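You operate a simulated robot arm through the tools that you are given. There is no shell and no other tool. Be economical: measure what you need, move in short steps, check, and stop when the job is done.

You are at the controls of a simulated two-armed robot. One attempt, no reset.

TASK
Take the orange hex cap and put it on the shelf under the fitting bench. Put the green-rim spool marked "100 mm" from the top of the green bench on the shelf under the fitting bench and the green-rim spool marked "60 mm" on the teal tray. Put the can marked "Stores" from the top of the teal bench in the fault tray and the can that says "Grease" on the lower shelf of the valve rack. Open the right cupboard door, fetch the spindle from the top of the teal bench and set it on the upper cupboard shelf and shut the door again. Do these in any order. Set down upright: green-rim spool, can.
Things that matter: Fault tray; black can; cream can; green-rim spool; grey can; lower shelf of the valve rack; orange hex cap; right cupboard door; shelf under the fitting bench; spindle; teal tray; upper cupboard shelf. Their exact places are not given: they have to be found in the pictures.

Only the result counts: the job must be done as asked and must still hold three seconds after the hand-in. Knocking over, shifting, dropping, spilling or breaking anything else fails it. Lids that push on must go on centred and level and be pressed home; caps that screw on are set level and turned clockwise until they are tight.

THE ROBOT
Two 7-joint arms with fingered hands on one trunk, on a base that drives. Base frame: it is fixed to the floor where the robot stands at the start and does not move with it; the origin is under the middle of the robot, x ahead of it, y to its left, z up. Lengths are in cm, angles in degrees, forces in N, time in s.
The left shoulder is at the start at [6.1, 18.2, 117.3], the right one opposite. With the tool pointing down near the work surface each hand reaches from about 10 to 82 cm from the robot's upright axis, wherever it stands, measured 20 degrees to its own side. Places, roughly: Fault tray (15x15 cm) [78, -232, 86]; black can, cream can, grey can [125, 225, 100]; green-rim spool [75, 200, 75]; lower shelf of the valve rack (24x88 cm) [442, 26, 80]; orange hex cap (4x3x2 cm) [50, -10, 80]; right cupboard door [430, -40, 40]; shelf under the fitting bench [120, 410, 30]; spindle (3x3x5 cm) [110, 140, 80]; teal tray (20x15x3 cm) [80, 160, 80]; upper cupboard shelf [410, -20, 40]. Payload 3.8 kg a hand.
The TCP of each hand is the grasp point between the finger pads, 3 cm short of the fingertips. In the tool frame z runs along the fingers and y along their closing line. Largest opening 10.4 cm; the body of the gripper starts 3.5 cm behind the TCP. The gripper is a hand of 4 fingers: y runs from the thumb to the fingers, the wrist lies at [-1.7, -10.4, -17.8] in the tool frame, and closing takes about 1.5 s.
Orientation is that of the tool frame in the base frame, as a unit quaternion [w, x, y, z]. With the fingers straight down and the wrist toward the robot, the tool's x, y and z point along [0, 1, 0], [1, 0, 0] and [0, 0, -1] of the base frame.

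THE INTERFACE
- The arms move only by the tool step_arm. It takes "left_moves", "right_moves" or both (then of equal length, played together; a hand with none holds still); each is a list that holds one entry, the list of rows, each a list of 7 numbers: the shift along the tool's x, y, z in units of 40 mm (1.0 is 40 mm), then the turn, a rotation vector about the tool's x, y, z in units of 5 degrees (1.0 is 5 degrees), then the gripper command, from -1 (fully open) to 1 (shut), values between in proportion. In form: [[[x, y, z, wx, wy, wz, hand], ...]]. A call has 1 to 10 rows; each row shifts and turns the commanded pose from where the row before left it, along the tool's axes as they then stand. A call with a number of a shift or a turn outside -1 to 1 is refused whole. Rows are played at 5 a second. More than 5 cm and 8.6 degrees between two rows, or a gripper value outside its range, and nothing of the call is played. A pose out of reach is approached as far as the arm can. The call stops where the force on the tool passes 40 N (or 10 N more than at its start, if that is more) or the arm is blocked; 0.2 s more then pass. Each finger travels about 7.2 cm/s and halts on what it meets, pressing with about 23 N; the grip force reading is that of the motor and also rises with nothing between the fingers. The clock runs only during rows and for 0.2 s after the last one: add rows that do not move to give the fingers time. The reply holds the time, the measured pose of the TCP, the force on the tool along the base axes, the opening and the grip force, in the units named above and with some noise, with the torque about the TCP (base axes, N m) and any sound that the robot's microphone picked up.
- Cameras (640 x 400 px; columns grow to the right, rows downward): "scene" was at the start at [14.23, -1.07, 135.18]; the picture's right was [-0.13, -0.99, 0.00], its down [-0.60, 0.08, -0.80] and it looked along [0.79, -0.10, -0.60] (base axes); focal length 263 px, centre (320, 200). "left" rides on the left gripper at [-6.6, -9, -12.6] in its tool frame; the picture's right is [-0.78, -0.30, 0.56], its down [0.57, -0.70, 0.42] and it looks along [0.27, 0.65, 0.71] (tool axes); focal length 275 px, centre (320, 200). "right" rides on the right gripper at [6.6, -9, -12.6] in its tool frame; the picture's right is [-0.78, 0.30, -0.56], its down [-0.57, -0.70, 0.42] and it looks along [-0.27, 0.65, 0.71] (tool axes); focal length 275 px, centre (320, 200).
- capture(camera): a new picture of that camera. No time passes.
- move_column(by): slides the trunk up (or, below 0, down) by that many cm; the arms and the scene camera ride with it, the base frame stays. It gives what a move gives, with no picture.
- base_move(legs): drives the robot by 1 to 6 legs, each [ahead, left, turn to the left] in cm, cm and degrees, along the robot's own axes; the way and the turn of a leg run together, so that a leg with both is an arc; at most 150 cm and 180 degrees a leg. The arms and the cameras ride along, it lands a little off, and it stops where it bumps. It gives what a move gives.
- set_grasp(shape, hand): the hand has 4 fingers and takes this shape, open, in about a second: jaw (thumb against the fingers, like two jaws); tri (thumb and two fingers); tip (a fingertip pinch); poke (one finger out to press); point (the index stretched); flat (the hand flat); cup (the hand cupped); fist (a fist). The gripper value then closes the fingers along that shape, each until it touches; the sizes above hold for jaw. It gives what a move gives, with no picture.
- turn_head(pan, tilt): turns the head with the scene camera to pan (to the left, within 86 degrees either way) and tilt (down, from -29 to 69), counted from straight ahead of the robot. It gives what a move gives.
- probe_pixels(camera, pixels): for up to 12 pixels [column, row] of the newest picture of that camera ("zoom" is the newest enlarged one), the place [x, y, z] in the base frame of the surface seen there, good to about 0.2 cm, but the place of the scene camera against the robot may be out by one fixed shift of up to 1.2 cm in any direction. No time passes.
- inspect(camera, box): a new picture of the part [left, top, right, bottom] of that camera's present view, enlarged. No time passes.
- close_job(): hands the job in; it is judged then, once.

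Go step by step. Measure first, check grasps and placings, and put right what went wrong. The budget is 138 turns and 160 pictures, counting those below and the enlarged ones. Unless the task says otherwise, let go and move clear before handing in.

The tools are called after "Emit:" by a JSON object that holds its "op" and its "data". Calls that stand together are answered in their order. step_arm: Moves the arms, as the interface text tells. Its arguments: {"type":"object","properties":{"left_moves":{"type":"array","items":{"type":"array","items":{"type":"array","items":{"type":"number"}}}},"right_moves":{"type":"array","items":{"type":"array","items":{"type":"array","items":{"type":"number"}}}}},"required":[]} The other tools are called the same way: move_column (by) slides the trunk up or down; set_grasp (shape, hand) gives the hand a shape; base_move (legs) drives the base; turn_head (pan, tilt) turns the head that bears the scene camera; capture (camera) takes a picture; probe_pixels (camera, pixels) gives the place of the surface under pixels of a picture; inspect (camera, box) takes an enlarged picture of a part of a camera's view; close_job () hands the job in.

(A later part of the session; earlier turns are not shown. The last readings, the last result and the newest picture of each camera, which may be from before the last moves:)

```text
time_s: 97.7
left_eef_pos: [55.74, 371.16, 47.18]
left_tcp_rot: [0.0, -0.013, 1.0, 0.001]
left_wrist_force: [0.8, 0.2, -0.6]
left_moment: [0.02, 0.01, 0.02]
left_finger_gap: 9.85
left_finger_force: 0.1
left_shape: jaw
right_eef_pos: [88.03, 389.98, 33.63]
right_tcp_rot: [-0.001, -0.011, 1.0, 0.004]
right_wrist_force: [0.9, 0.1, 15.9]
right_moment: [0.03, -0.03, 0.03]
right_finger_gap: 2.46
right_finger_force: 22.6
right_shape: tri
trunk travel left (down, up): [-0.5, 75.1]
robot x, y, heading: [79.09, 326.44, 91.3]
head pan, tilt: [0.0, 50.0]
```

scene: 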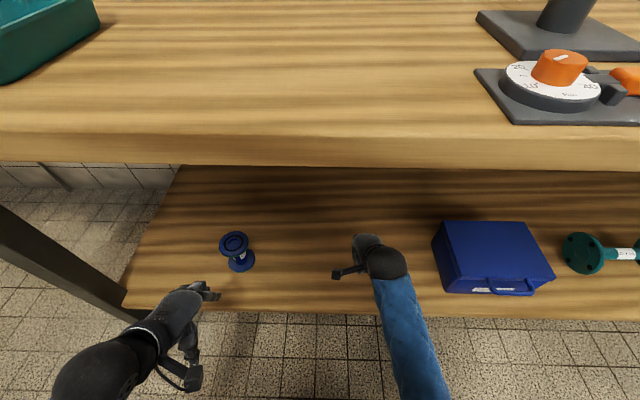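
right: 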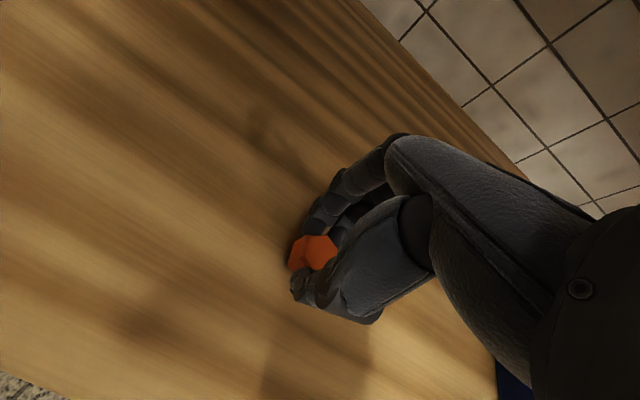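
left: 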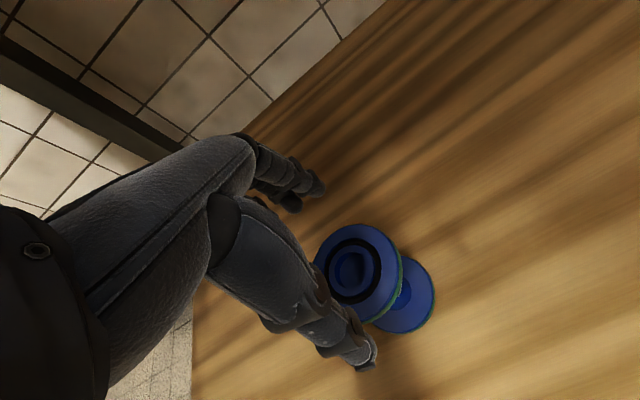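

Contact at 16 N: the cap is on the shelf. I'll ease off a hair, open, rise and look.

Emit:
{"op": "step_arm", "data": {"right_moves": [[[0, 0, -0.06, 0, 0, 0, 0.6], [0, 0, 0, 0, 0, 0, 0.2], [0, 0, 0, 0, 0, 0, -0.4], [0, 0, 0, 0, 0, 0, -0.4], [0, 0, 0, 0, 0, 0, -0.4], [0, 0, -0.5, 0, 0, 0, -0.4], [0, 0, -0.9, 0, 0, 0, -0.4], [0, 0, 0, 0, 0, 0, -0.4]]]}}

Emit:
{"op": "capture", "data": {"camera": "right"}}

```text
time_s: 99.5
left_eef_pos: [55.9, 371.25, 47.01]
left_tcp_rot: [0.0, -0.011, 1.0, 0.0]
left_wrist_force: [0.3, 0.0, 0.2]
left_moment: [0.01, -0.05, 0.05]
left_finger_gap: 9.86
left_finger_force: 0.0
left_shape: jaw
right_eef_pos: [89.0, 389.91, 38.81]
right_tcp_rot: [0.009, -0.011, 1.0, 0.0]
right_wrist_force: [0.1, 0.9, 0.4]
right_moment: [0.01, -0.02, -0.01]
right_finger_gap: 7.24
right_finger_force: 0.1
right_shape: tri
trunk travel left (down, up): [-0.5, 75.1]
robot x, y, heading: [79.39, 326.66, 91.2]
head pan, tilt: [0.0, 50.0]
```

```text
106 pictures are left
```

right: 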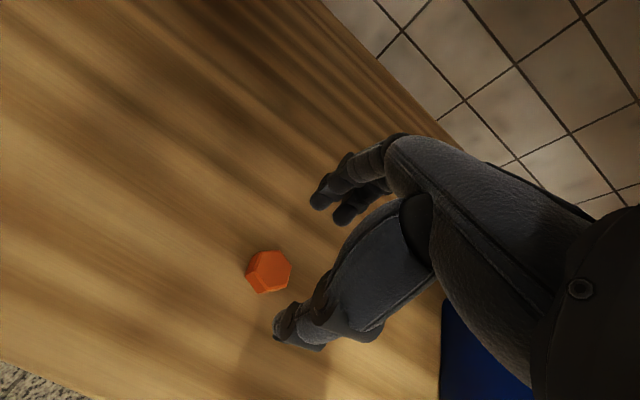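

The cap rests flat on the shelf. I'll draw the right hand back, reverse the base, and raise the trunk again.

Emit:
{"op": "step_arm", "data": {"right_moves": [[[0, 0, -0.4, 0, 0, 0, -0.4], [0, -0.9, 0, 0, 0, 0, -0.4], [0, -0.9, 0, 0, 0, 0, -0.4], [0, -0.9, 0, 0, 0, 0, -0.4], [0, -0.9, 0, 0, 0, 0, -0.4], [0, -0.9, 0, 0, 0, 0, -0.4]]]}}

Emit:
{"op": "base_move", "data": {"legs": [[-40, 0, 0]]}}

Emit:
{"op": "move_column", "data": {"by": 32}}

Emit:
{"op": "turn_head", "data": {"pan": 0, "tilt": 30}}

Emit:
{"op": "capture", "data": {"camera": "scene"}}

```text
time_s: 100.3
left_eef_pos: [55.78, 371.24, 47.16]
left_tcp_rot: [-0.001, -0.012, 1.0, 0.0]
left_wrist_force: [-0.6, 0.1, -0.7]
left_moment: [0.0, 0.02, 0.01]
left_finger_gap: 9.84
left_finger_force: 0.1
left_shape: jaw
right_eef_pos: [90.12, 391.72, 48.76]
right_tcp_rot: [0.019, -0.005, 0.994, 0.105]
right_wrist_force: [-0.2, 1.0, 0.0]
right_moment: [-0.04, 0.02, -0.03]
right_finger_gap: 7.26
right_finger_force: 0.0
right_shape: tri
trunk travel left (down, up): [-0.5, 75.1]
robot x, y, heading: [79.16, 326.5, 91.4]
head pan, tilt: [0.0, 50.0]
stopped in row 4 (right hand): the arm was blocked; the commanded pose is now the measured one
```

```text
time_s: 102.9
left_eef_pos: [56.61, 330.36, 47.07]
left_tcp_rot: [0.0, -0.013, 1.0, 0.0]
left_wrist_force: [0.0, 0.2, -0.9]
left_moment: [0.04, -0.01, -0.02]
left_finger_gap: 9.84
left_finger_force: 0.2
left_shape: jaw
right_eef_pos: [90.86, 350.87, 48.8]
right_tcp_rot: [0.019, -0.009, 0.994, 0.104]
right_wrist_force: [-0.2, -0.6, -0.1]
right_moment: [0.02, 0.01, -0.01]
right_finger_gap: 7.28
right_finger_force: 0.0
right_shape: tri
trunk travel left (down, up): [-0.5, 75.1]
robot x, y, heading: [80.09, 286.26, 91.4]
head pan, tilt: [0.0, 50.0]
```

```text
time_s: 106.0
left_eef_pos: [56.66, 330.37, 79.13]
left_tcp_rot: [0.0, -0.013, 1.0, 0.0]
left_wrist_force: [-0.7, 0.8, 0.2]
left_moment: [-0.04, 0.0, 0.01]
left_finger_gap: 9.86
left_finger_force: 0.0
left_shape: jaw
right_eef_pos: [90.92, 350.88, 80.76]
right_tcp_rot: [0.017, -0.008, 0.994, 0.104]
right_wrist_force: [-0.2, -1.1, -0.1]
right_moment: [0.02, -0.02, 0.04]
right_finger_gap: 7.26
right_finger_force: 0.1
right_shape: tri
trunk travel left (down, up): [-32.5, 43.1]
robot x, y, heading: [80.33, 285.63, 91.4]
head pan, tilt: [0.0, 50.0]
```

```text
time_s: 106.9
left_eef_pos: [56.67, 330.39, 79.15]
left_tcp_rot: [0.0, -0.013, 1.0, 0.0]
left_wrist_force: [-0.4, -0.9, -0.4]
left_moment: [0.0, 0.02, 0.0]
left_finger_gap: 9.86
left_finger_force: 0.1
left_shape: jaw
right_eef_pos: [90.84, 350.82, 80.59]
right_tcp_rot: [0.018, -0.008, 0.994, 0.103]
right_wrist_force: [-0.2, -0.8, 0.1]
right_moment: [-0.01, 0.02, 0.0]
right_finger_gap: 7.25
right_finger_force: 0.0
right_shape: tri
trunk travel left (down, up): [-32.5, 43.1]
robot x, y, heading: [80.24, 285.86, 91.6]
head pan, tilt: [0.0, 30.0]
```

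```text
105 pictures are left
```

scene: 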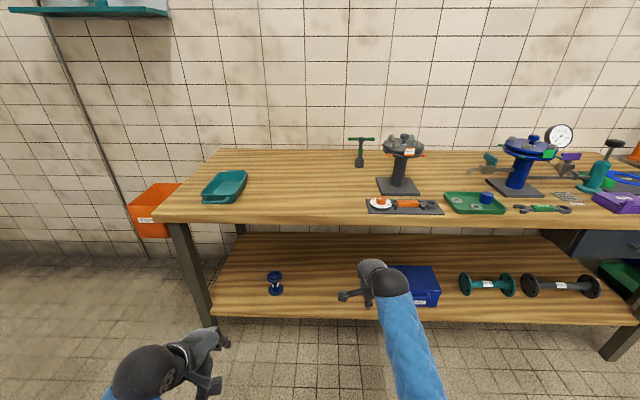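

The right retract was blocked mid-way with no force and the hand tipped about 12°. I'll level the hands at a higher pose and check the shelf.

Emit:
{"op": "step_arm", "data": {"right_moves": [[[0, 0, -0.8, 1, 0, 0, -1], [-0.6, -0.4, -0.8, 1, 0, 0, -1], [-0.8, -0.4, -0.8, 0.4, 0, 0, -1], [-0.9, 0, -0.8, 0, 0, 0, -1], [-0.9, 0, -0.8, 0, 0, 0, -1], [0, 0, -0.8, 0, 0, 0, -1]]], "left_moves": [[[0, 0, -0.8, 0, 0, 0, -1], [0, 0, -0.8, 0, 0, 0, -1], [0, 0.4, -0.8, 0, 0, 0, -1], [0, 0.4, -0.8, 0, 0, 0, -1], [0, 0.4, -0.8, 0, 0, 0, -1], [0, 0, -0.8, 0, 0, 0, -1]]]}}

Emit:
{"op": "inspect", "data": {"camera": "scene", "box": [200, 220, 480, 330]}}

```text
time_s: 108.3
left_eef_pos: [56.05, 335.3, 98.44]
left_tcp_rot: [0.001, -0.013, 1.0, 0.0]
left_wrist_force: [-1.2, -0.9, -0.1]
left_moment: [0.01, -0.05, 0.0]
left_finger_gap: 10.38
left_finger_force: 0.2
left_shape: jaw
right_eef_pos: [102.81, 346.56, 100.07]
right_tcp_rot: [0.019, -0.007, 1.0, 0.0]
right_wrist_force: [0.1, -0.7, 0.2]
right_moment: [-0.03, -0.04, -0.01]
right_finger_gap: 10.37
right_finger_force: 0.0
right_shape: tri
trunk travel left (down, up): [-32.5, 43.1]
robot x, y, heading: [80.28, 285.96, 91.5]
head pan, tilt: [0.0, 30.0]
```

```text
2.29 times, centred on (340, 275) of scene
```

zoom: 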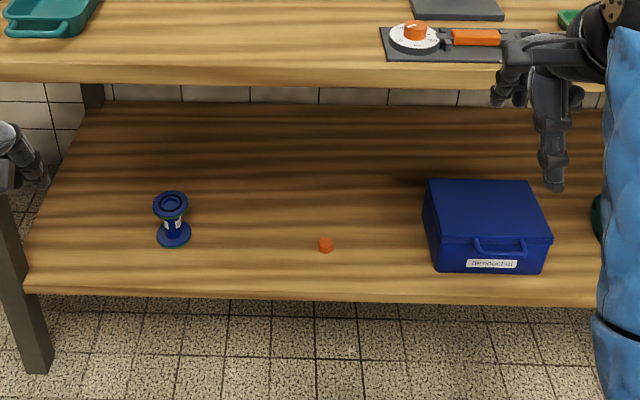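

Spool and cap are both on the shelf and the blue box is undisturbed. Next come the cans: I'll turn round toward the teal bench and look.

Emit:
{"op": "base_move", "data": {"legs": [[14, 0, 0], [0, 0, -180]]}}

Emit:
{"op": "turn_head", "data": {"pan": 20, "tilt": 30}}

Emit:
{"op": "capture", "data": {"camera": "scene"}}

```text
time_s: 117.2
left_eef_pos: [98.82, 247.9, 98.19]
left_tcp_rot: [0.0, 0.999, -0.035, 0.0]
left_wrist_force: [0.0, -0.3, -0.2]
left_moment: [0.0, 0.01, 0.02]
left_finger_gap: 10.39
left_finger_force: 0.1
left_shape: jaw
right_eef_pos: [51.35, 241.02, 99.91]
right_tcp_rot: [-0.001, 0.999, -0.043, -0.019]
right_wrist_force: [0.0, 0.4, 0.2]
right_moment: [0.01, -0.01, 0.0]
right_finger_gap: 10.36
right_finger_force: 0.1
right_shape: tri
trunk travel left (down, up): [-32.5, 43.1]
robot x, y, heading: [79.5, 299.56, -93.9]
head pan, tilt: [0.0, 30.0]
```

```text
time_s: 118.0
left_eef_pos: [98.77, 247.91, 98.28]
left_tcp_rot: [0.0, 0.999, -0.035, 0.0]
left_wrist_force: [0.2, 0.6, 0.1]
left_moment: [0.03, 0.03, -0.01]
left_finger_gap: 10.38
left_finger_force: 0.0
left_shape: jaw
right_eef_pos: [51.33, 241.13, 99.92]
right_tcp_rot: [-0.002, 0.999, -0.042, -0.018]
right_wrist_force: [-0.7, -0.5, 0.0]
right_moment: [0.01, 0.02, 0.01]
right_finger_gap: 10.38
right_finger_force: 0.1
right_shape: tri
trunk travel left (down, up): [-32.5, 43.1]
robot x, y, heading: [79.88, 299.11, -93.8]
head pan, tilt: [20.0, 30.0]
```

```text
103 pictures are left
```

scene: 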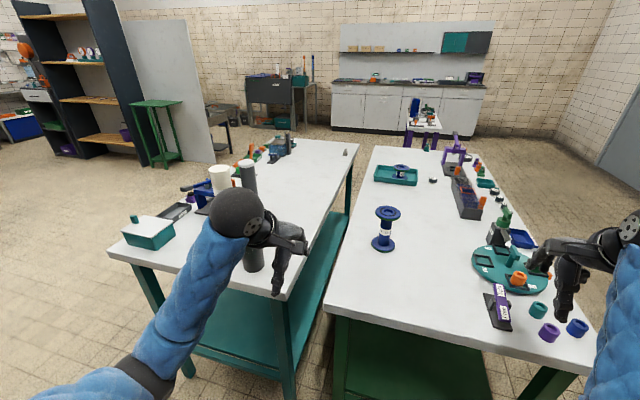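

Cans: cream at (222,178), grey at (248,172), and black behind the hand at (253,260). I'll enlarge to find labels.

Emit:
{"op": "inspect", "data": {"camera": "scene", "box": [170, 140, 300, 280]}}

Emit:
{"op": "capture", "data": {"camera": "left"}}

Emit:
{"op": "probe_pixels", "data": {"camera": "scene", "pixels": [[220, 168], [248, 163], [222, 182], [250, 178], [253, 262], [130, 235], [280, 295], [300, 200], [345, 153], [150, 230]]}}

```text
2.86 times, centred on (235, 210) of scene
```

zoom: 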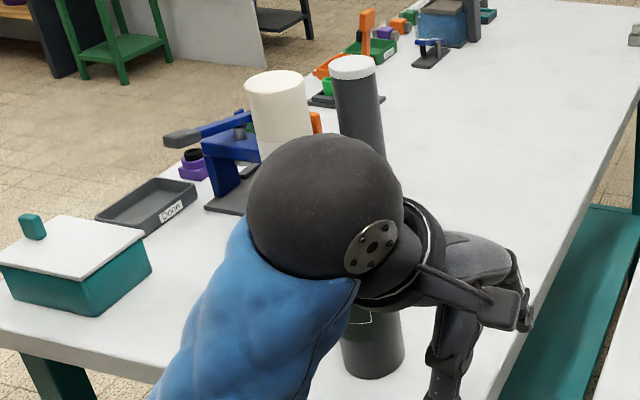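

```text
101 pictures are left
```

left: 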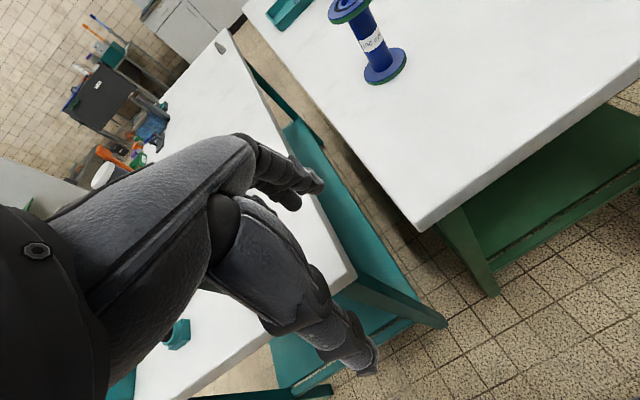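

```text
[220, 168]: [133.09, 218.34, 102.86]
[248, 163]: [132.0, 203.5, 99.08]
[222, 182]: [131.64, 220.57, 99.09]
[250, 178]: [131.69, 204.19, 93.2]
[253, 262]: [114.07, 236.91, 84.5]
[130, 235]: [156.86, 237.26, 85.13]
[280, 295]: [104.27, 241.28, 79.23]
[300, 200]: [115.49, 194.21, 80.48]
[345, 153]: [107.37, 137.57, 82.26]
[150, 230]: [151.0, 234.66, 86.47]
```

The cans stand at about cream [132,218], grey [132,203] and black [115,236]. I'll slide over to face them and read the labels.

Emit:
{"op": "base_move", "data": {"legs": [[-15, 0, 0], [0, 42, 4]]}}

Emit:
{"op": "turn_head", "data": {"pan": 0, "tilt": 28}}

Emit:
{"op": "capture", "data": {"camera": "scene"}}

Emit:
{"op": "inspect", "data": {"camera": "scene", "box": [250, 150, 410, 290]}}

```text
time_s: 121.6
left_eef_pos: [145.95, 262.92, 98.28]
left_tcp_rot: [0.0, 1.0, -0.001, 0.0]
left_wrist_force: [0.3, 0.6, 0.2]
left_moment: [0.0, -0.04, -0.03]
left_finger_gap: 10.36
left_finger_force: 0.1
left_shape: jaw
right_eef_pos: [98.91, 252.86, 99.87]
right_tcp_rot: [-0.002, 1.0, -0.008, -0.019]
right_wrist_force: [-0.9, 0.1, -0.1]
right_moment: [0.03, 0.06, 0.0]
right_finger_gap: 10.38
right_finger_force: 0.2
right_shape: tri
trunk travel left (down, up): [-32.5, 43.1]
robot x, y, heading: [123.27, 313.15, -90.3]
head pan, tilt: [20.0, 30.0]
```

```text
time_s: 122.4
left_eef_pos: [145.77, 262.91, 98.31]
left_tcp_rot: [0.0, 1.0, -0.001, 0.0]
left_wrist_force: [-0.1, -0.5, -0.3]
left_moment: [-0.01, 0.01, 0.0]
left_finger_gap: 10.35
left_finger_force: 0.0
left_shape: jaw
right_eef_pos: [98.94, 252.94, 100.07]
right_tcp_rot: [0.0, 1.0, -0.007, -0.019]
right_wrist_force: [-0.6, -0.4, -0.1]
right_moment: [-0.01, -0.01, -0.02]
right_finger_gap: 10.4
right_finger_force: 0.0
right_shape: tri
trunk travel left (down, up): [-32.5, 43.1]
robot x, y, heading: [123.19, 313.41, -90.2]
head pan, tilt: [0.0, 28.0]
```

```text
100 pictures are left
```

scene: 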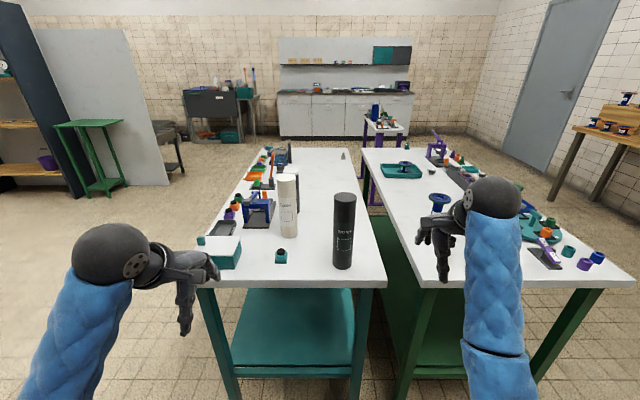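

```text
2.86 times, centred on (330, 220) of scene
```

zoom: 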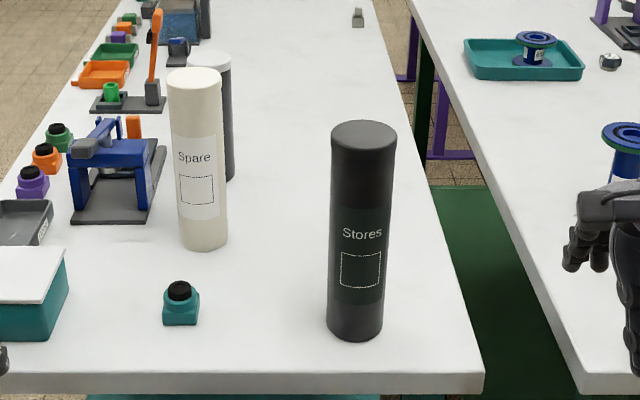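

The black can reads "Stores" and the cream one "Spare"; grey should be "Grease". I'll measure all three and check the grey label.

Emit:
{"op": "probe_pixels", "data": {"camera": "scene", "pixels": [[345, 197], [335, 205], [354, 205], [344, 202], [343, 262], [288, 179], [303, 168], [290, 230], [281, 256], [333, 250], [352, 250], [300, 192]]}}

Emit:
{"op": "inspect", "data": {"camera": "scene", "box": [275, 160, 325, 215]}}

Emit:
{"op": "capture", "data": {"camera": "right"}}

```text
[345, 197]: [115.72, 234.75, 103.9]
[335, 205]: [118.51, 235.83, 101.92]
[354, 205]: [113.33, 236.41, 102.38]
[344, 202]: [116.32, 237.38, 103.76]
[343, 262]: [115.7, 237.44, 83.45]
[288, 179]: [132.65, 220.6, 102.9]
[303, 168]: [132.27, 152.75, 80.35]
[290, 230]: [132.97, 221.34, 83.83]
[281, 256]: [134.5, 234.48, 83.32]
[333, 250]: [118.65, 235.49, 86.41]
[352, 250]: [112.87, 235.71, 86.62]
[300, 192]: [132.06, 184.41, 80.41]
```

```text
7.27 times, centred on (300, 188) of scene
```

zoom: 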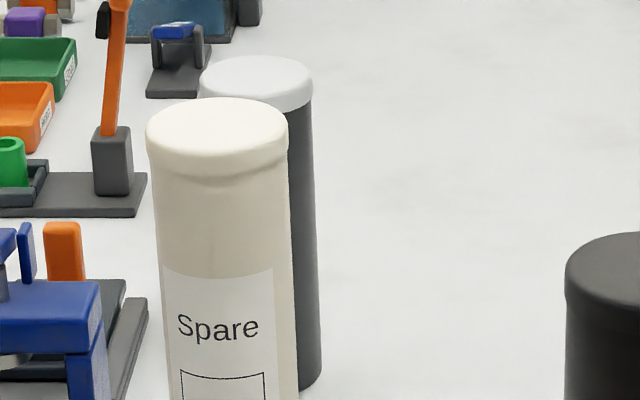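

```text
97 pictures are left
```

right: 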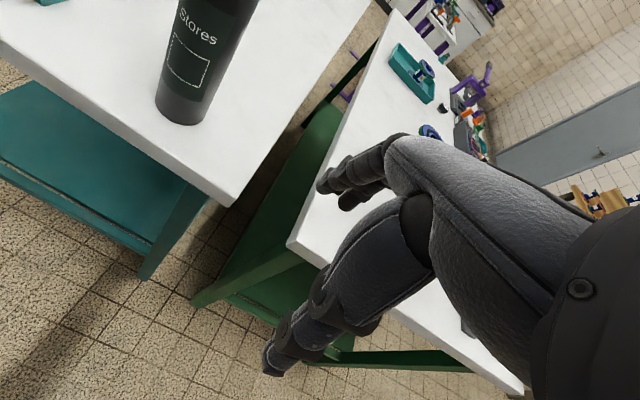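

Black is 6 cm across and 23.5 tall, with its centre at about [116,235.5]. Before choosing grasps I'll look at the destinations: the fault tray ahead, and the valve rack and cupboard to the left.

Emit:
{"op": "inspect", "data": {"camera": "scene", "box": [260, 60, 430, 160]}}

Emit:
{"op": "turn_head", "data": {"pan": 50, "tilt": 10}}

Emit:
{"op": "capture", "data": {"camera": "scene"}}

```text
3.76 times, centred on (345, 110) of scene
```

zoom: 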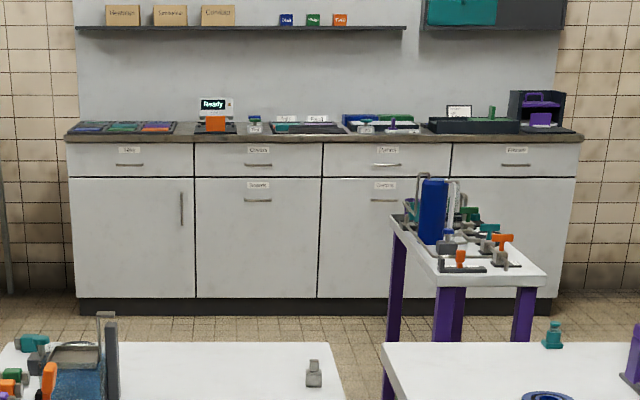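

```text
time_s: 123.6
left_eef_pos: [146.03, 262.89, 98.36]
left_tcp_rot: [0.001, 1.0, -0.001, -0.001]
left_wrist_force: [0.0, -0.4, 1.3]
left_moment: [0.01, 0.01, 0.04]
left_finger_gap: 10.41
left_finger_force: 0.1
left_shape: jaw
right_eef_pos: [98.95, 252.9, 99.99]
right_tcp_rot: [-0.002, 1.0, -0.007, -0.019]
right_wrist_force: [-0.4, -1.2, -0.5]
right_moment: [0.0, -0.03, 0.01]
right_finger_gap: 10.39
right_finger_force: 0.0
right_shape: tri
trunk travel left (down, up): [-32.5, 43.1]
robot x, y, heading: [123.6, 313.08, -90.1]
head pan, tilt: [50.0, 10.0]
```

```text
95 pictures are left
```

scene: 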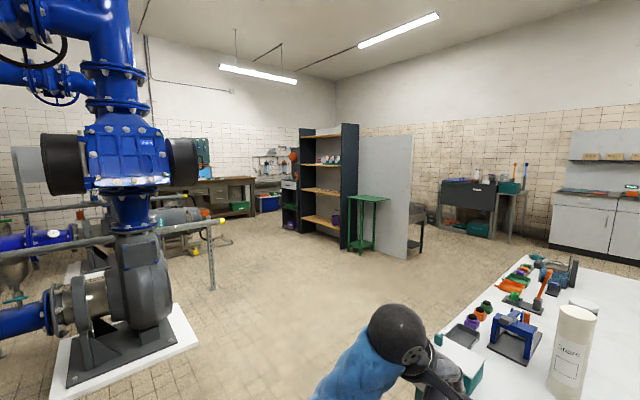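

I'll probe the dark shelving unit and its shelves, and enlarge it.

Emit:
{"op": "probe_pixels", "data": {"camera": "scene", "pixels": [[320, 134], [320, 164], [320, 191], [322, 221], [350, 180], [385, 190], [365, 200], [290, 200], [305, 170], [240, 190], [288, 186], [420, 220]]}}

Emit:
{"op": "inspect", "data": {"camera": "scene", "box": [170, 110, 440, 270]}}

```text
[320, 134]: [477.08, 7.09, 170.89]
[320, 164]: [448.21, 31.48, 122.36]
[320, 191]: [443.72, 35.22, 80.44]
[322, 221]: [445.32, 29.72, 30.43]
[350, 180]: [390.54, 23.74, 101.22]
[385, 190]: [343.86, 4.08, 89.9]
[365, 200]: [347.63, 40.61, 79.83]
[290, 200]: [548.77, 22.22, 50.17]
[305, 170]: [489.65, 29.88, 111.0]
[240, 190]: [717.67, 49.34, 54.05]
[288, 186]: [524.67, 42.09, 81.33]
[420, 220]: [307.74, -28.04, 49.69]
```

```text
2.37 times, centred on (305, 190) of scene
```

zoom: 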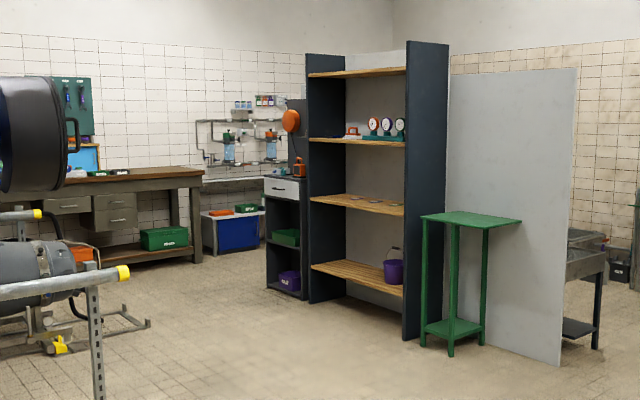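

The rack's shelf at z 80.4 faces +y and has about 40 cm of headroom, so top grasps will do. I'll raise both hands, set the right one to jaw, level it, and drive up to the black can.

Emit:
{"op": "set_grasp", "data": {"hand": "right", "shape": "jaw"}}

Emit:
{"op": "step_arm", "data": {"right_moves": [[[0, 0, -0.9, 0, 0.44, 0, -1], [0, 0, -0.9, 0, 0, 0, -1], [0, 0, -0.9, 0, 0, 0, -1], [0, -0.4, -0.8, 0, 0, 0, -1]]], "left_moves": [[[0, 0, -0.9, 0, 0, 0, -1], [0, 0, -0.9, 0, 0, 0, -1], [0, 0, -0.9, 0, 0, 0, -1], [0, 0, -0.8, 0, 0, 0, -1]]]}}

Emit:
{"op": "base_move", "data": {"legs": [[0, 14, 0], [22, 0, 0]]}}

Emit:
{"op": "turn_head", "data": {"pan": 0, "tilt": 45}}

Emit:
{"op": "capture", "data": {"camera": "scene"}}

Emit:
{"op": "capture", "data": {"camera": "right"}}

```text
time_s: 124.5
left_eef_pos: [145.88, 262.94, 98.31]
left_tcp_rot: [0.0, 1.0, 0.0, 0.0]
left_wrist_force: [-0.6, -0.1, -1.2]
left_moment: [0.01, 0.0, 0.02]
left_finger_gap: 10.39
left_finger_force: 0.1
left_shape: jaw
right_eef_pos: [98.91, 252.91, 99.95]
right_tcp_rot: [-0.001, 1.0, -0.007, -0.017]
right_wrist_force: [0.2, 0.1, -0.4]
right_moment: [0.0, -0.02, 0.01]
right_finger_gap: 10.38
right_finger_force: 0.1
right_shape: jaw
trunk travel left (down, up): [-32.5, 43.1]
robot x, y, heading: [123.36, 313.35, -90.1]
head pan, tilt: [50.0, 10.0]
```

```text
time_s: 125.5
left_eef_pos: [145.79, 263.03, 112.35]
left_tcp_rot: [0.0, 1.0, -0.001, 0.0]
left_wrist_force: [-0.2, 0.3, 0.0]
left_moment: [-0.02, -0.01, 0.03]
left_finger_gap: 10.36
left_finger_force: 0.0
left_shape: jaw
right_eef_pos: [99.16, 254.33, 113.93]
right_tcp_rot: [0.0, 1.0, -0.008, 0.0]
right_wrist_force: [-0.3, -0.8, 0.4]
right_moment: [-0.02, 0.0, 0.01]
right_finger_gap: 10.4
right_finger_force: 0.0
right_shape: jaw
trunk travel left (down, up): [-32.5, 43.1]
robot x, y, heading: [123.33, 313.03, -90.1]
head pan, tilt: [50.0, 10.0]
```

```text
time_s: 128.1
left_eef_pos: [159.27, 240.81, 112.3]
left_tcp_rot: [-0.001, 1.0, -0.004, 0.0]
left_wrist_force: [1.0, -0.9, -0.2]
left_moment: [0.03, 0.01, -0.01]
left_finger_gap: 10.34
left_finger_force: 0.1
left_shape: jaw
right_eef_pos: [112.53, 232.11, 113.83]
right_tcp_rot: [0.0, 1.0, -0.009, 0.0]
right_wrist_force: [0.5, -1.2, 0.3]
right_moment: [0.02, 0.0, -0.02]
right_finger_gap: 10.38
right_finger_force: 0.0
right_shape: jaw
trunk travel left (down, up): [-32.5, 43.1]
robot x, y, heading: [137.19, 291.36, -90.3]
head pan, tilt: [50.0, 10.0]
```

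```text
time_s: 129.3
left_eef_pos: [159.22, 240.96, 112.39]
left_tcp_rot: [0.0, 1.0, -0.002, 0.0]
left_wrist_force: [-0.2, -0.3, 0.4]
left_moment: [0.05, 0.01, 0.01]
left_finger_gap: 10.37
left_finger_force: 0.1
left_shape: jaw
right_eef_pos: [112.46, 232.15, 113.87]
right_tcp_rot: [0.0, 1.0, -0.009, 0.0]
right_wrist_force: [0.1, 0.1, -0.1]
right_moment: [-0.01, 0.02, 0.01]
right_finger_gap: 10.41
right_finger_force: 0.0
right_shape: jaw
trunk travel left (down, up): [-32.5, 43.1]
robot x, y, heading: [137.03, 291.43, -90.5]
head pan, tilt: [0.0, 45.0]
```

```text
93 pictures are left
```

scene: 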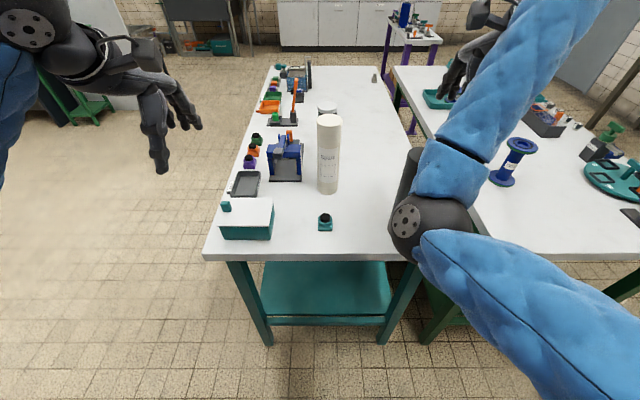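

```text
92 pictures are left
```

right: 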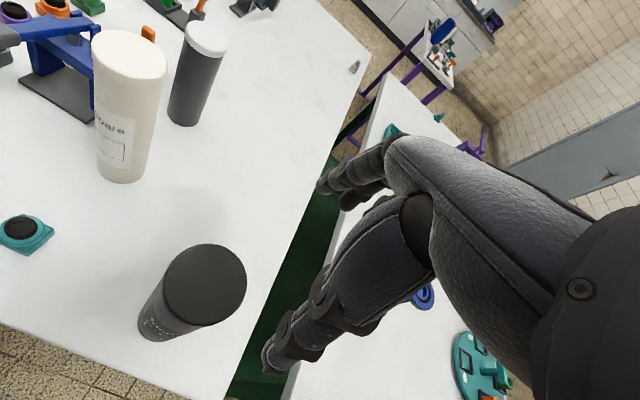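

The black can's top is at (205,284) in the right view. I'll probe its rim to centre on it.

Emit:
{"op": "probe_pixels", "data": {"camera": "right", "pixels": [[205, 284], [168, 295], [243, 270], [190, 249], [215, 320], [235, 255], [178, 312], [162, 275], [205, 30], [195, 45], [125, 60], [190, 120]]}}

```text
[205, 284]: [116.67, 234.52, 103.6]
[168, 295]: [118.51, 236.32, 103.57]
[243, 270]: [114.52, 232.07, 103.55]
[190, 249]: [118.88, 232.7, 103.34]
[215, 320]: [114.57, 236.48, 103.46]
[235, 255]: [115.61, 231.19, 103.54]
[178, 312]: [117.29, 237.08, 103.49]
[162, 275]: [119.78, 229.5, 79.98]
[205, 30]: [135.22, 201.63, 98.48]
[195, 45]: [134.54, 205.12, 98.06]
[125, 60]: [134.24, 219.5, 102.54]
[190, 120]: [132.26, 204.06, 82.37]
```

Its centre is [116.6,234.3], radius 2.9, top 103.5. I'll move over it, descend so the pads sit about 2 cm below the top, and close.

Emit:
{"op": "step_arm", "data": {"right_moves": [[[0.52, -0.27, 0, 0, 0, 0, -1], [0.52, -0.27, 0, 0, 0, 0, -1], [0, 0, 0.6, 0, 0, 0, -1], [0, 0, 0, 0, 0, 0, -1]]]}}

Emit:
{"op": "capture", "data": {"camera": "right"}}

```text
time_s: 130.3
left_eef_pos: [159.2, 240.9, 112.38]
left_tcp_rot: [0.001, 1.0, -0.003, 0.0]
left_wrist_force: [-0.6, -0.1, 0.1]
left_moment: [0.02, 0.02, -0.03]
left_finger_gap: 10.38
left_finger_force: 0.1
left_shape: jaw
right_eef_pos: [116.0, 231.72, 110.47]
right_tcp_rot: [0.001, 1.0, -0.01, 0.0]
right_wrist_force: [0.3, 1.4, 0.1]
right_moment: [0.0, 0.01, -0.01]
right_finger_gap: 10.38
right_finger_force: 0.1
right_shape: jaw
right hand out of reach, approached as far as the arm can: row 1, 2
trunk travel left (down, up): [-32.5, 43.1]
robot x, y, heading: [137.54, 291.46, -90.4]
head pan, tilt: [0.0, 45.0]
```

```text
91 pictures are left
```

right: 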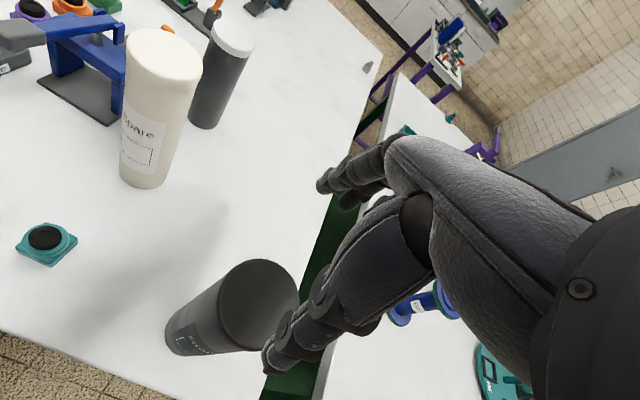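

The pose is too folded to reach. I'll back the base by 8 cm so the can is further from me, then re-centre.

Emit:
{"op": "base_move", "data": {"legs": [[-9, 0, 0]]}}

Emit:
{"op": "step_arm", "data": {"right_moves": [[[0.15, 0.5, 0, 0, 0, 0, -1], [0, 0.5, 0, 0, 0, 0, -1], [0, 0, 0, 0, 0, 0, -1]]]}}

```text
time_s: 131.4
left_eef_pos: [159.19, 249.92, 112.51]
left_tcp_rot: [0.0, 1.0, -0.002, 0.0]
left_wrist_force: [-0.7, 0.5, 0.3]
left_moment: [-0.01, 0.02, 0.0]
left_finger_gap: 10.37
left_finger_force: 0.1
left_shape: jaw
right_eef_pos: [115.91, 240.87, 110.71]
right_tcp_rot: [0.001, 1.0, -0.009, 0.0]
right_wrist_force: [-0.3, 0.6, 0.1]
right_moment: [-0.04, -0.01, 0.0]
right_finger_gap: 10.37
right_finger_force: 0.1
right_shape: jaw
trunk travel left (down, up): [-32.5, 43.1]
robot x, y, heading: [136.9, 300.0, -90.3]
head pan, tilt: [0.0, 45.0]
```

```text
time_s: 132.2
left_eef_pos: [159.36, 249.89, 112.45]
left_tcp_rot: [0.0, 1.0, -0.001, 0.0]
left_wrist_force: [0.7, -0.1, -0.1]
left_moment: [-0.01, 0.04, 0.01]
left_finger_gap: 10.37
left_finger_force: 0.1
left_shape: jaw
right_eef_pos: [116.66, 236.8, 110.72]
right_tcp_rot: [0.0, 1.0, -0.008, 0.001]
right_wrist_force: [0.3, 0.0, -0.3]
right_moment: [-0.02, 0.0, 0.02]
right_finger_gap: 10.39
right_finger_force: 0.1
right_shape: jaw
trunk travel left (down, up): [-32.5, 43.1]
robot x, y, heading: [137.31, 299.87, -90.4]
head pan, tilt: [0.0, 45.0]
```

I need 2.5 cm more forward, then down 9.4 cm and close.

Emit:
{"op": "step_arm", "data": {"right_moves": [[[0, 0.6, 0, 0, 0, 0, -1], [0, 0, 0.6, 0, 0, 0, -1], [0, 0, 0.6, 0, 0, 0, -1], [0, 0, 0.6, 0, 0, 0, -1], [0, 0, 0.55, 0, 0, 0, -1], [0, 0, 0, 0, 0, 0, -1]]]}}

Emit:
{"op": "capture", "data": {"camera": "right"}}

```text
time_s: 133.6
left_eef_pos: [159.38, 249.8, 112.42]
left_tcp_rot: [0.001, 1.0, -0.002, -0.001]
left_wrist_force: [0.6, 0.3, -0.5]
left_moment: [0.0, 0.01, 0.0]
left_finger_gap: 10.37
left_finger_force: 0.1
left_shape: jaw
right_eef_pos: [116.74, 234.28, 101.06]
right_tcp_rot: [0.0, 1.0, -0.009, 0.0]
right_wrist_force: [0.0, 0.3, 0.4]
right_moment: [-0.02, 0.03, 0.02]
right_finger_gap: 10.38
right_finger_force: 0.0
right_shape: jaw
trunk travel left (down, up): [-32.5, 43.1]
robot x, y, heading: [137.01, 300.31, -90.1]
head pan, tilt: [0.0, 45.0]
```

```text
90 pictures are left
```

right: 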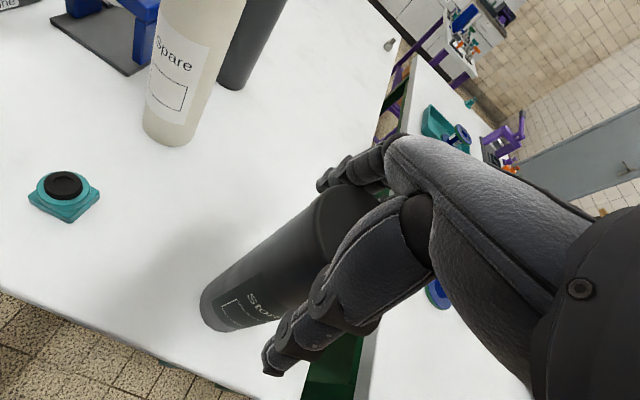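

The can's top is between thumb and fingers. I'll close and lift.

Emit:
{"op": "step_arm", "data": {"right_moves": [[[0, 0, 0, 0, 0, 0, -0.4], [0, 0, 0, 0, 0, 0, 0.2], [0, 0, 0, 0, 0, 0, 0.7], [0, 0, 0, 0, 0, 0, 1], [0, 0, 0, 0, 0, 0, 1], [0, 0, 0, 0, 0, 0, 1], [0, 0, 0, 0, 0, 0, 1], [0, 0, -0.2, 0, 0, 0, 1], [0, 0, -0.4, 0, 0, 0, 1], [0, 0, 0, 0, 0, 0, 1]]]}}

Emit:
{"op": "capture", "data": {"camera": "right"}}

```text
time_s: 135.8
left_eef_pos: [159.2, 249.86, 112.38]
left_tcp_rot: [0.0, 1.0, -0.003, 0.0]
left_wrist_force: [-0.3, -0.4, 0.3]
left_moment: [0.03, 0.0, 0.01]
left_finger_gap: 10.37
left_finger_force: 0.2
left_shape: jaw
right_eef_pos: [116.71, 234.25, 103.42]
right_tcp_rot: [-0.001, 1.0, -0.01, 0.0]
right_wrist_force: [0.6, -0.5, -3.0]
right_moment: [0.03, -0.02, 0.01]
right_finger_gap: 5.38
right_finger_force: 22.8
right_shape: jaw
trunk travel left (down, up): [-32.5, 43.1]
robot x, y, heading: [137.02, 300.06, -90.1]
head pan, tilt: [0.0, 45.0]
```

```text
89 pictures are left
```

right: 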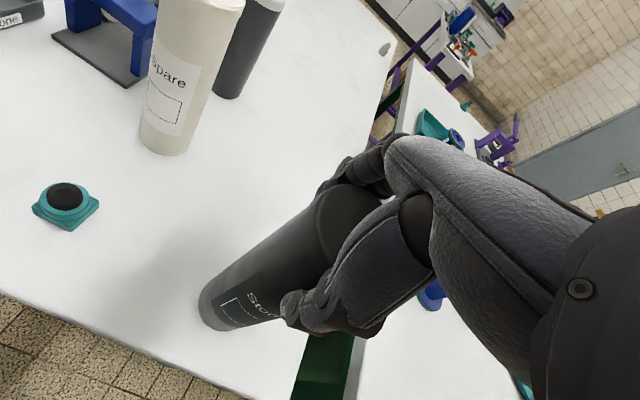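

The black can is lifted (3 N, level). I'll draw it back and up a bit, then turn the base so the left hand can reach the grey can.

Emit:
{"op": "step_arm", "data": {"right_moves": [[[0, 0, -0.5, 0, 0, 0, 1], [0, -0.4, -0.5, 0, 0, 0, 1], [0, -0.8, 0, 0, 0, 0, 1], [0, -0.8, 0, 0, 0, 0, 1], [0, -0.8, 0, 0, 0, 0, 1], [0, -0.8, 0, 0, 0, 0, 1], [0, 0, 0, 0, 0, 0, 1]]]}}

Emit:
{"op": "base_move", "data": {"legs": [[16, 0, -15]]}}

Emit:
{"op": "capture", "data": {"camera": "left"}}

Emit:
{"op": "capture", "data": {"camera": "scene"}}

```text
time_s: 137.4
left_eef_pos: [159.34, 249.9, 112.28]
left_tcp_rot: [0.0, 1.0, -0.002, 0.0]
left_wrist_force: [0.2, 0.4, 0.3]
left_moment: [-0.04, -0.01, 0.0]
left_finger_gap: 10.37
left_finger_force: 0.0
left_shape: jaw
right_eef_pos: [116.75, 244.59, 105.95]
right_tcp_rot: [0.0, 1.0, -0.009, 0.0]
right_wrist_force: [0.6, -0.1, -3.3]
right_moment: [0.04, -0.02, -0.03]
right_finger_gap: 5.35
right_finger_force: 22.3
right_shape: jaw
right hand out of reach, approached as far as the arm can: row 5, 6
trunk travel left (down, up): [-32.5, 43.1]
robot x, y, heading: [136.92, 299.88, -90.2]
head pan, tilt: [0.0, 45.0]
```

```text
time_s: 138.8
left_eef_pos: [143.2, 230.08, 112.34]
left_tcp_rot: [0.0, 0.991, -0.133, 0.0]
left_wrist_force: [0.2, -0.1, -0.4]
left_moment: [0.03, -0.01, -0.02]
left_finger_gap: 10.37
left_finger_force: 0.0
left_shape: jaw
right_eef_pos: [100.83, 235.93, 105.79]
right_tcp_rot: [-0.001, 0.99, -0.141, 0.001]
right_wrist_force: [0.6, -0.9, -3.5]
right_moment: [-0.01, -0.04, -0.04]
right_finger_gap: 5.39
right_finger_force: 23.1
right_shape: jaw
trunk travel left (down, up): [-32.5, 43.1]
robot x, y, heading: [134.98, 284.23, -105.5]
head pan, tilt: [0.0, 45.0]
```

```text
88 pictures are left
```

left: 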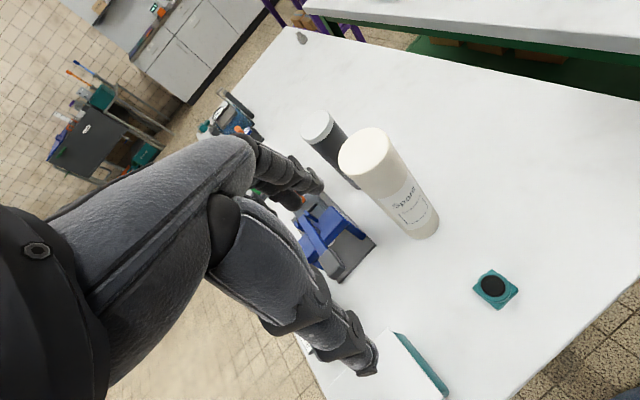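

```text
87 pictures are left
```

scene: 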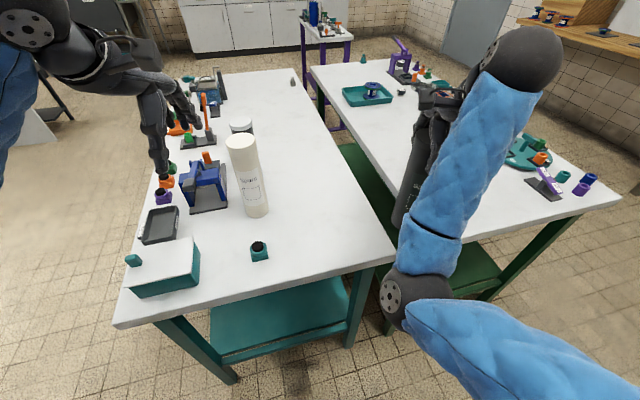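

The grey can's white top is at (318,125) in the left view, behind the cream one. I'll probe both and the vise beside it.

Emit:
{"op": "probe_pixels", "data": {"camera": "left", "pixels": [[318, 125], [306, 120], [330, 120], [318, 138], [325, 113], [370, 150], [345, 155], [390, 140], [330, 225], [352, 262], [300, 200], [320, 200]]}}

Emit:
{"op": "base_move", "data": {"legs": [[5, 0, 0]]}}

Emit:
{"op": "inspect", "data": {"camera": "left", "box": [200, 60, 460, 280]}}

```text
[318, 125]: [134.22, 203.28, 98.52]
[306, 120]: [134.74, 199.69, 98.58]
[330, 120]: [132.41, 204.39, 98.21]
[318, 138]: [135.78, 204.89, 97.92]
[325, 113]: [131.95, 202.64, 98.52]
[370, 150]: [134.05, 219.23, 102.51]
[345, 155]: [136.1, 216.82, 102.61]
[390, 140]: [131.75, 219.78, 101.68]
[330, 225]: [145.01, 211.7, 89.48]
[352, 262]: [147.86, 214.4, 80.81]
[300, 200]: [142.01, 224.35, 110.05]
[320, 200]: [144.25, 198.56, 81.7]
```

```text
time_s: 139.7
left_eef_pos: [141.86, 225.09, 112.18]
left_tcp_rot: [-0.002, 0.991, -0.134, 0.0]
left_wrist_force: [-0.5, -1.5, -0.2]
left_moment: [0.0, 0.03, 0.0]
left_finger_gap: 10.39
left_finger_force: 0.0
left_shape: jaw
right_eef_pos: [99.55, 231.13, 105.77]
right_tcp_rot: [0.0, 0.99, -0.14, 0.001]
right_wrist_force: [-0.6, 0.0, -4.2]
right_moment: [0.03, 0.0, 0.01]
right_finger_gap: 5.38
right_finger_force: 23.1
right_shape: jaw
trunk travel left (down, up): [-32.5, 43.1]
robot x, y, heading: [133.52, 279.37, -105.5]
head pan, tilt: [0.0, 45.0]
```

```text
1.82 times, centred on (330, 170) of left
```

zoom: 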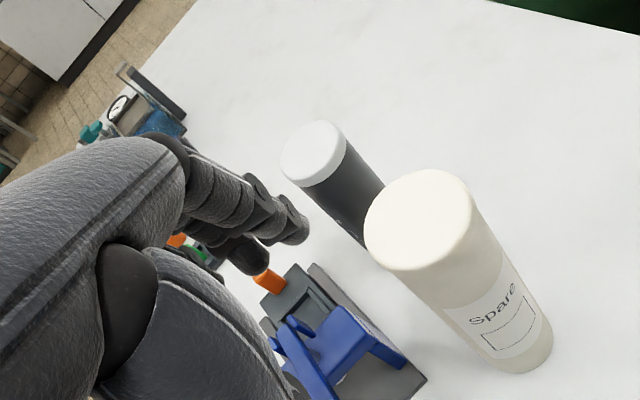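

The grey can's centre is about [133.9,202.6], top 98.5. I'll move the left hand over it at the same height and check.

Emit:
{"op": "step_arm", "data": {"left_moves": [[[-0.1, 0.9, 0, 0, 0, 0, -1], [-0.1, 0.9, 0, 0, 0, 0, -1], [-0.1, 0.9, 0, 0, 0, 0, -1], [-0.1, 0.9, 0, 0, 0, 0, -1], [0, 0.9, 0, 0, 0, 0, -1], [0, 0.9, 0, 0, 0, 0, -1], [0, 0.56, 0, 0, 0, 0, -1], [0, 0, 0, 0, 0, 0, -1]]]}}

Emit:
{"op": "capture", "data": {"camera": "left"}}

```text
time_s: 141.5
left_eef_pos: [133.9, 202.49, 112.53]
left_tcp_rot: [0.0, 0.991, -0.134, -0.001]
left_wrist_force: [0.4, 0.0, -0.2]
left_moment: [-0.01, 0.0, 0.0]
left_finger_gap: 10.39
left_finger_force: 0.0
left_shape: jaw
right_eef_pos: [99.5, 231.27, 105.95]
right_tcp_rot: [0.001, 0.99, -0.141, 0.001]
right_wrist_force: [0.1, -0.1, -3.3]
right_moment: [0.01, 0.04, -0.03]
right_finger_gap: 5.38
right_finger_force: 22.9
right_shape: jaw
trunk travel left (down, up): [-32.5, 43.1]
robot x, y, heading: [133.23, 279.25, -105.2]
head pan, tilt: [0.0, 45.0]
```

```text
85 pictures are left
```

left: 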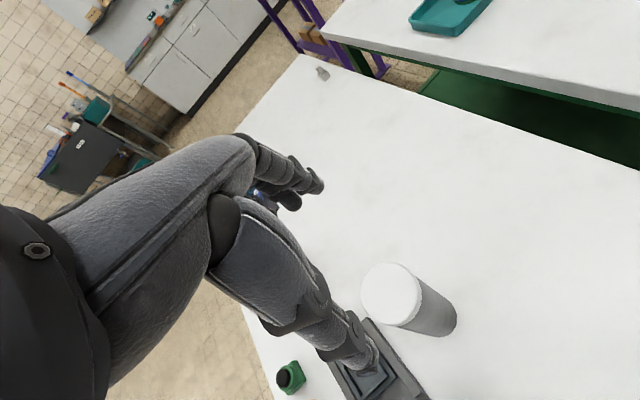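

Emit:
{"op": "probe_pixels", "data": {"camera": "left", "pixels": [[391, 293], [366, 280], [418, 290], [385, 266], [398, 322], [370, 310], [408, 270], [365, 340], [345, 330], [380, 350]]}}

Emit:
{"op": "inspect", "data": {"camera": "scene", "box": [140, 50, 300, 220]}}

```text
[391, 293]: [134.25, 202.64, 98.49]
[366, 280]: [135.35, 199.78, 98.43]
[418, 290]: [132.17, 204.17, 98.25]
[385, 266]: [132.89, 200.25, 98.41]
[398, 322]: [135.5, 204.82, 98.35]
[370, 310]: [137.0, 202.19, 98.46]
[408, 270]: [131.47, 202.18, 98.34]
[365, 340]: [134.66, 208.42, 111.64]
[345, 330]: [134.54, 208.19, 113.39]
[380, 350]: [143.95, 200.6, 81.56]
```

```text
2.35 times, centred on (220, 135) of scene
```

zoom: 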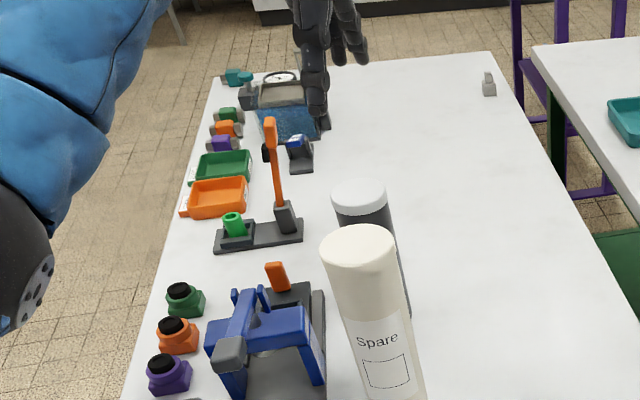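

The fit gives [134.2,202.3], radius 2.75, top 98.4. I'll descend to z≈96.2 and check before closing.

Emit:
{"op": "step_arm", "data": {"left_moves": [[[0.08, 0.03, 0.7, 0, 0, 0, -1], [0, 0, 0.9, 0, 0, 0, -1], [0, 0, 0.9, 0, 0, 0, -1], [0, 0, 0.8, 0, 0, 0, -1], [0, 0, 0.78, 0, 0, 0, -1], [0, 0, 0, 0, 0, 0, -1]]]}}

Emit:
{"op": "capture", "data": {"camera": "left"}}

Emit:
{"op": "capture", "data": {"camera": "scene"}}

```text
time_s: 142.9
left_eef_pos: [134.27, 202.36, 96.05]
left_tcp_rot: [0.0, 0.991, -0.134, 0.0]
left_wrist_force: [-0.1, 0.4, 0.1]
left_moment: [-0.02, -0.02, -0.04]
left_finger_gap: 10.38
left_finger_force: 0.1
left_shape: jaw
right_eef_pos: [99.43, 231.34, 105.95]
right_tcp_rot: [0.001, 0.99, -0.141, 0.0]
right_wrist_force: [-0.1, -0.9, -3.6]
right_moment: [-0.02, -0.02, 0.0]
right_finger_gap: 5.38
right_finger_force: 23.2
right_shape: jaw
trunk travel left (down, up): [-32.5, 43.1]
robot x, y, heading: [133.86, 279.39, -105.3]
head pan, tilt: [0.0, 45.0]
```

```text
83 pictures are left
```

left: 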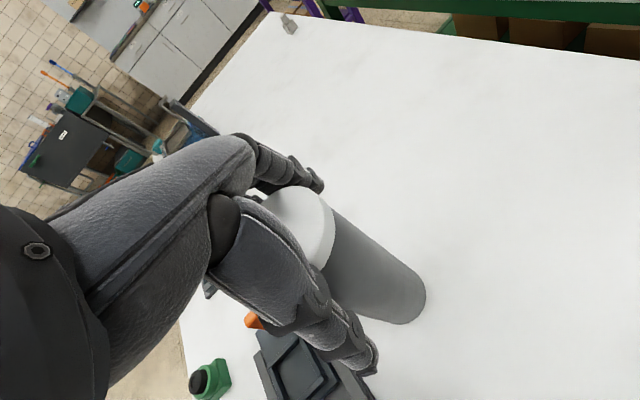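

```text
82 pictures are left
```

scene: 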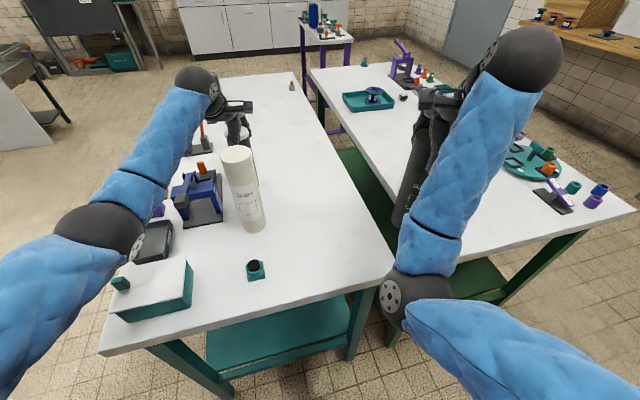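

The grey can is framed by the fingers. I'll close, lift a few cm, and shift it sideways away from the cream can.

Emit:
{"op": "step_arm", "data": {"left_moves": [[[0, 0, 0, 0, 0, 0, -0.4], [0, 0, 0, 0, 0, 0, 0.2], [0, 0, 0, 0, 0, 0, 0.7], [0, 0, 0, 0, 0, 0, 1], [0, 0, 0, 0, 0, 0, 1], [0, 0, 0, 0, 0, 0, 1], [0, 0, 0, 0, 0, 0, 1], [0, 0, -0.3, 0, 0, 0, 1], [0, 0, -0.7, 0, 0, 0, 1], [0, 0, 0, 0, 0, 0, 1]]]}}

Emit:
{"op": "step_arm", "data": {"left_moves": [[[0, 0, -0.8, 0, 0, 0, 1], [-0.9, 0, 0, 0, 0, 0, 1], [-0.9, 0, 0, 0, 0, 0, 1], [-0.9, 0, 0, 0, 0, 0, 1], [-0.9, 0, 0, 0, 0, 0, 1], [-0.9, -0.3, 0, 0, 0, 0, 1], [0, 0, 0, 0, 0, 0, 1]]]}}

Emit:
{"op": "capture", "data": {"camera": "left"}}

Emit:
{"op": "capture", "data": {"camera": "scene"}}

```text
time_s: 145.1
left_eef_pos: [134.25, 202.4, 100.11]
left_tcp_rot: [0.0, 0.991, -0.134, 0.0]
left_wrist_force: [0.1, -0.6, -3.4]
left_moment: [0.04, -0.01, -0.02]
left_finger_gap: 5.01
left_finger_force: 23.0
left_shape: jaw
right_eef_pos: [99.66, 231.29, 105.75]
right_tcp_rot: [0.0, 0.99, -0.141, 0.0]
right_wrist_force: [-0.3, -0.5, -3.2]
right_moment: [0.0, -0.03, 0.01]
right_finger_gap: 5.41
right_finger_force: 23.4
right_shape: jaw
trunk travel left (down, up): [-32.5, 43.1]
robot x, y, heading: [133.92, 279.56, -105.3]
head pan, tilt: [0.0, 45.0]
```

```text
time_s: 146.7
left_eef_pos: [117.41, 208.56, 103.37]
left_tcp_rot: [-0.001, 0.991, -0.134, -0.001]
left_wrist_force: [1.2, -0.2, -3.7]
left_moment: [0.0, 0.03, 0.0]
left_finger_gap: 5.03
left_finger_force: 22.8
left_shape: jaw
right_eef_pos: [99.49, 231.3, 105.86]
right_tcp_rot: [0.001, 0.99, -0.141, 0.0]
right_wrist_force: [0.1, -0.6, -3.4]
right_moment: [-0.02, -0.01, -0.02]
right_finger_gap: 5.4
right_finger_force: 23.2
right_shape: jaw
trunk travel left (down, up): [-32.5, 43.1]
robot x, y, heading: [133.46, 279.51, -105.3]
head pan, tilt: [0.0, 45.0]
```

```text
81 pictures are left
```

left: 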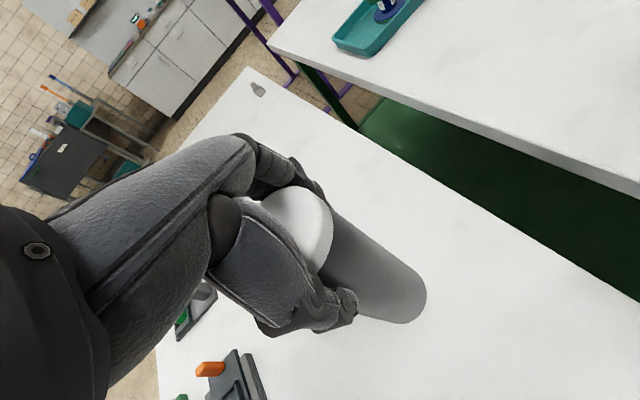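

```text
80 pictures are left
```

scene: 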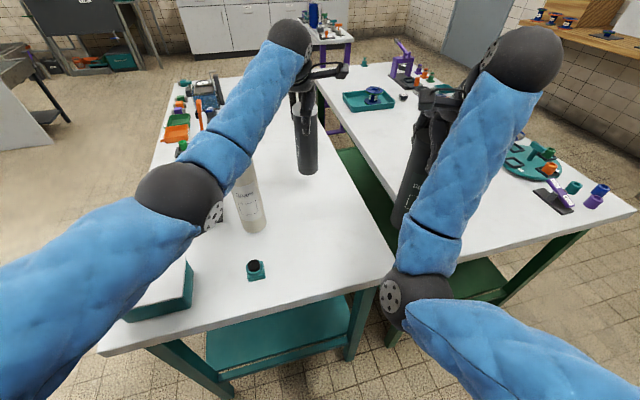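

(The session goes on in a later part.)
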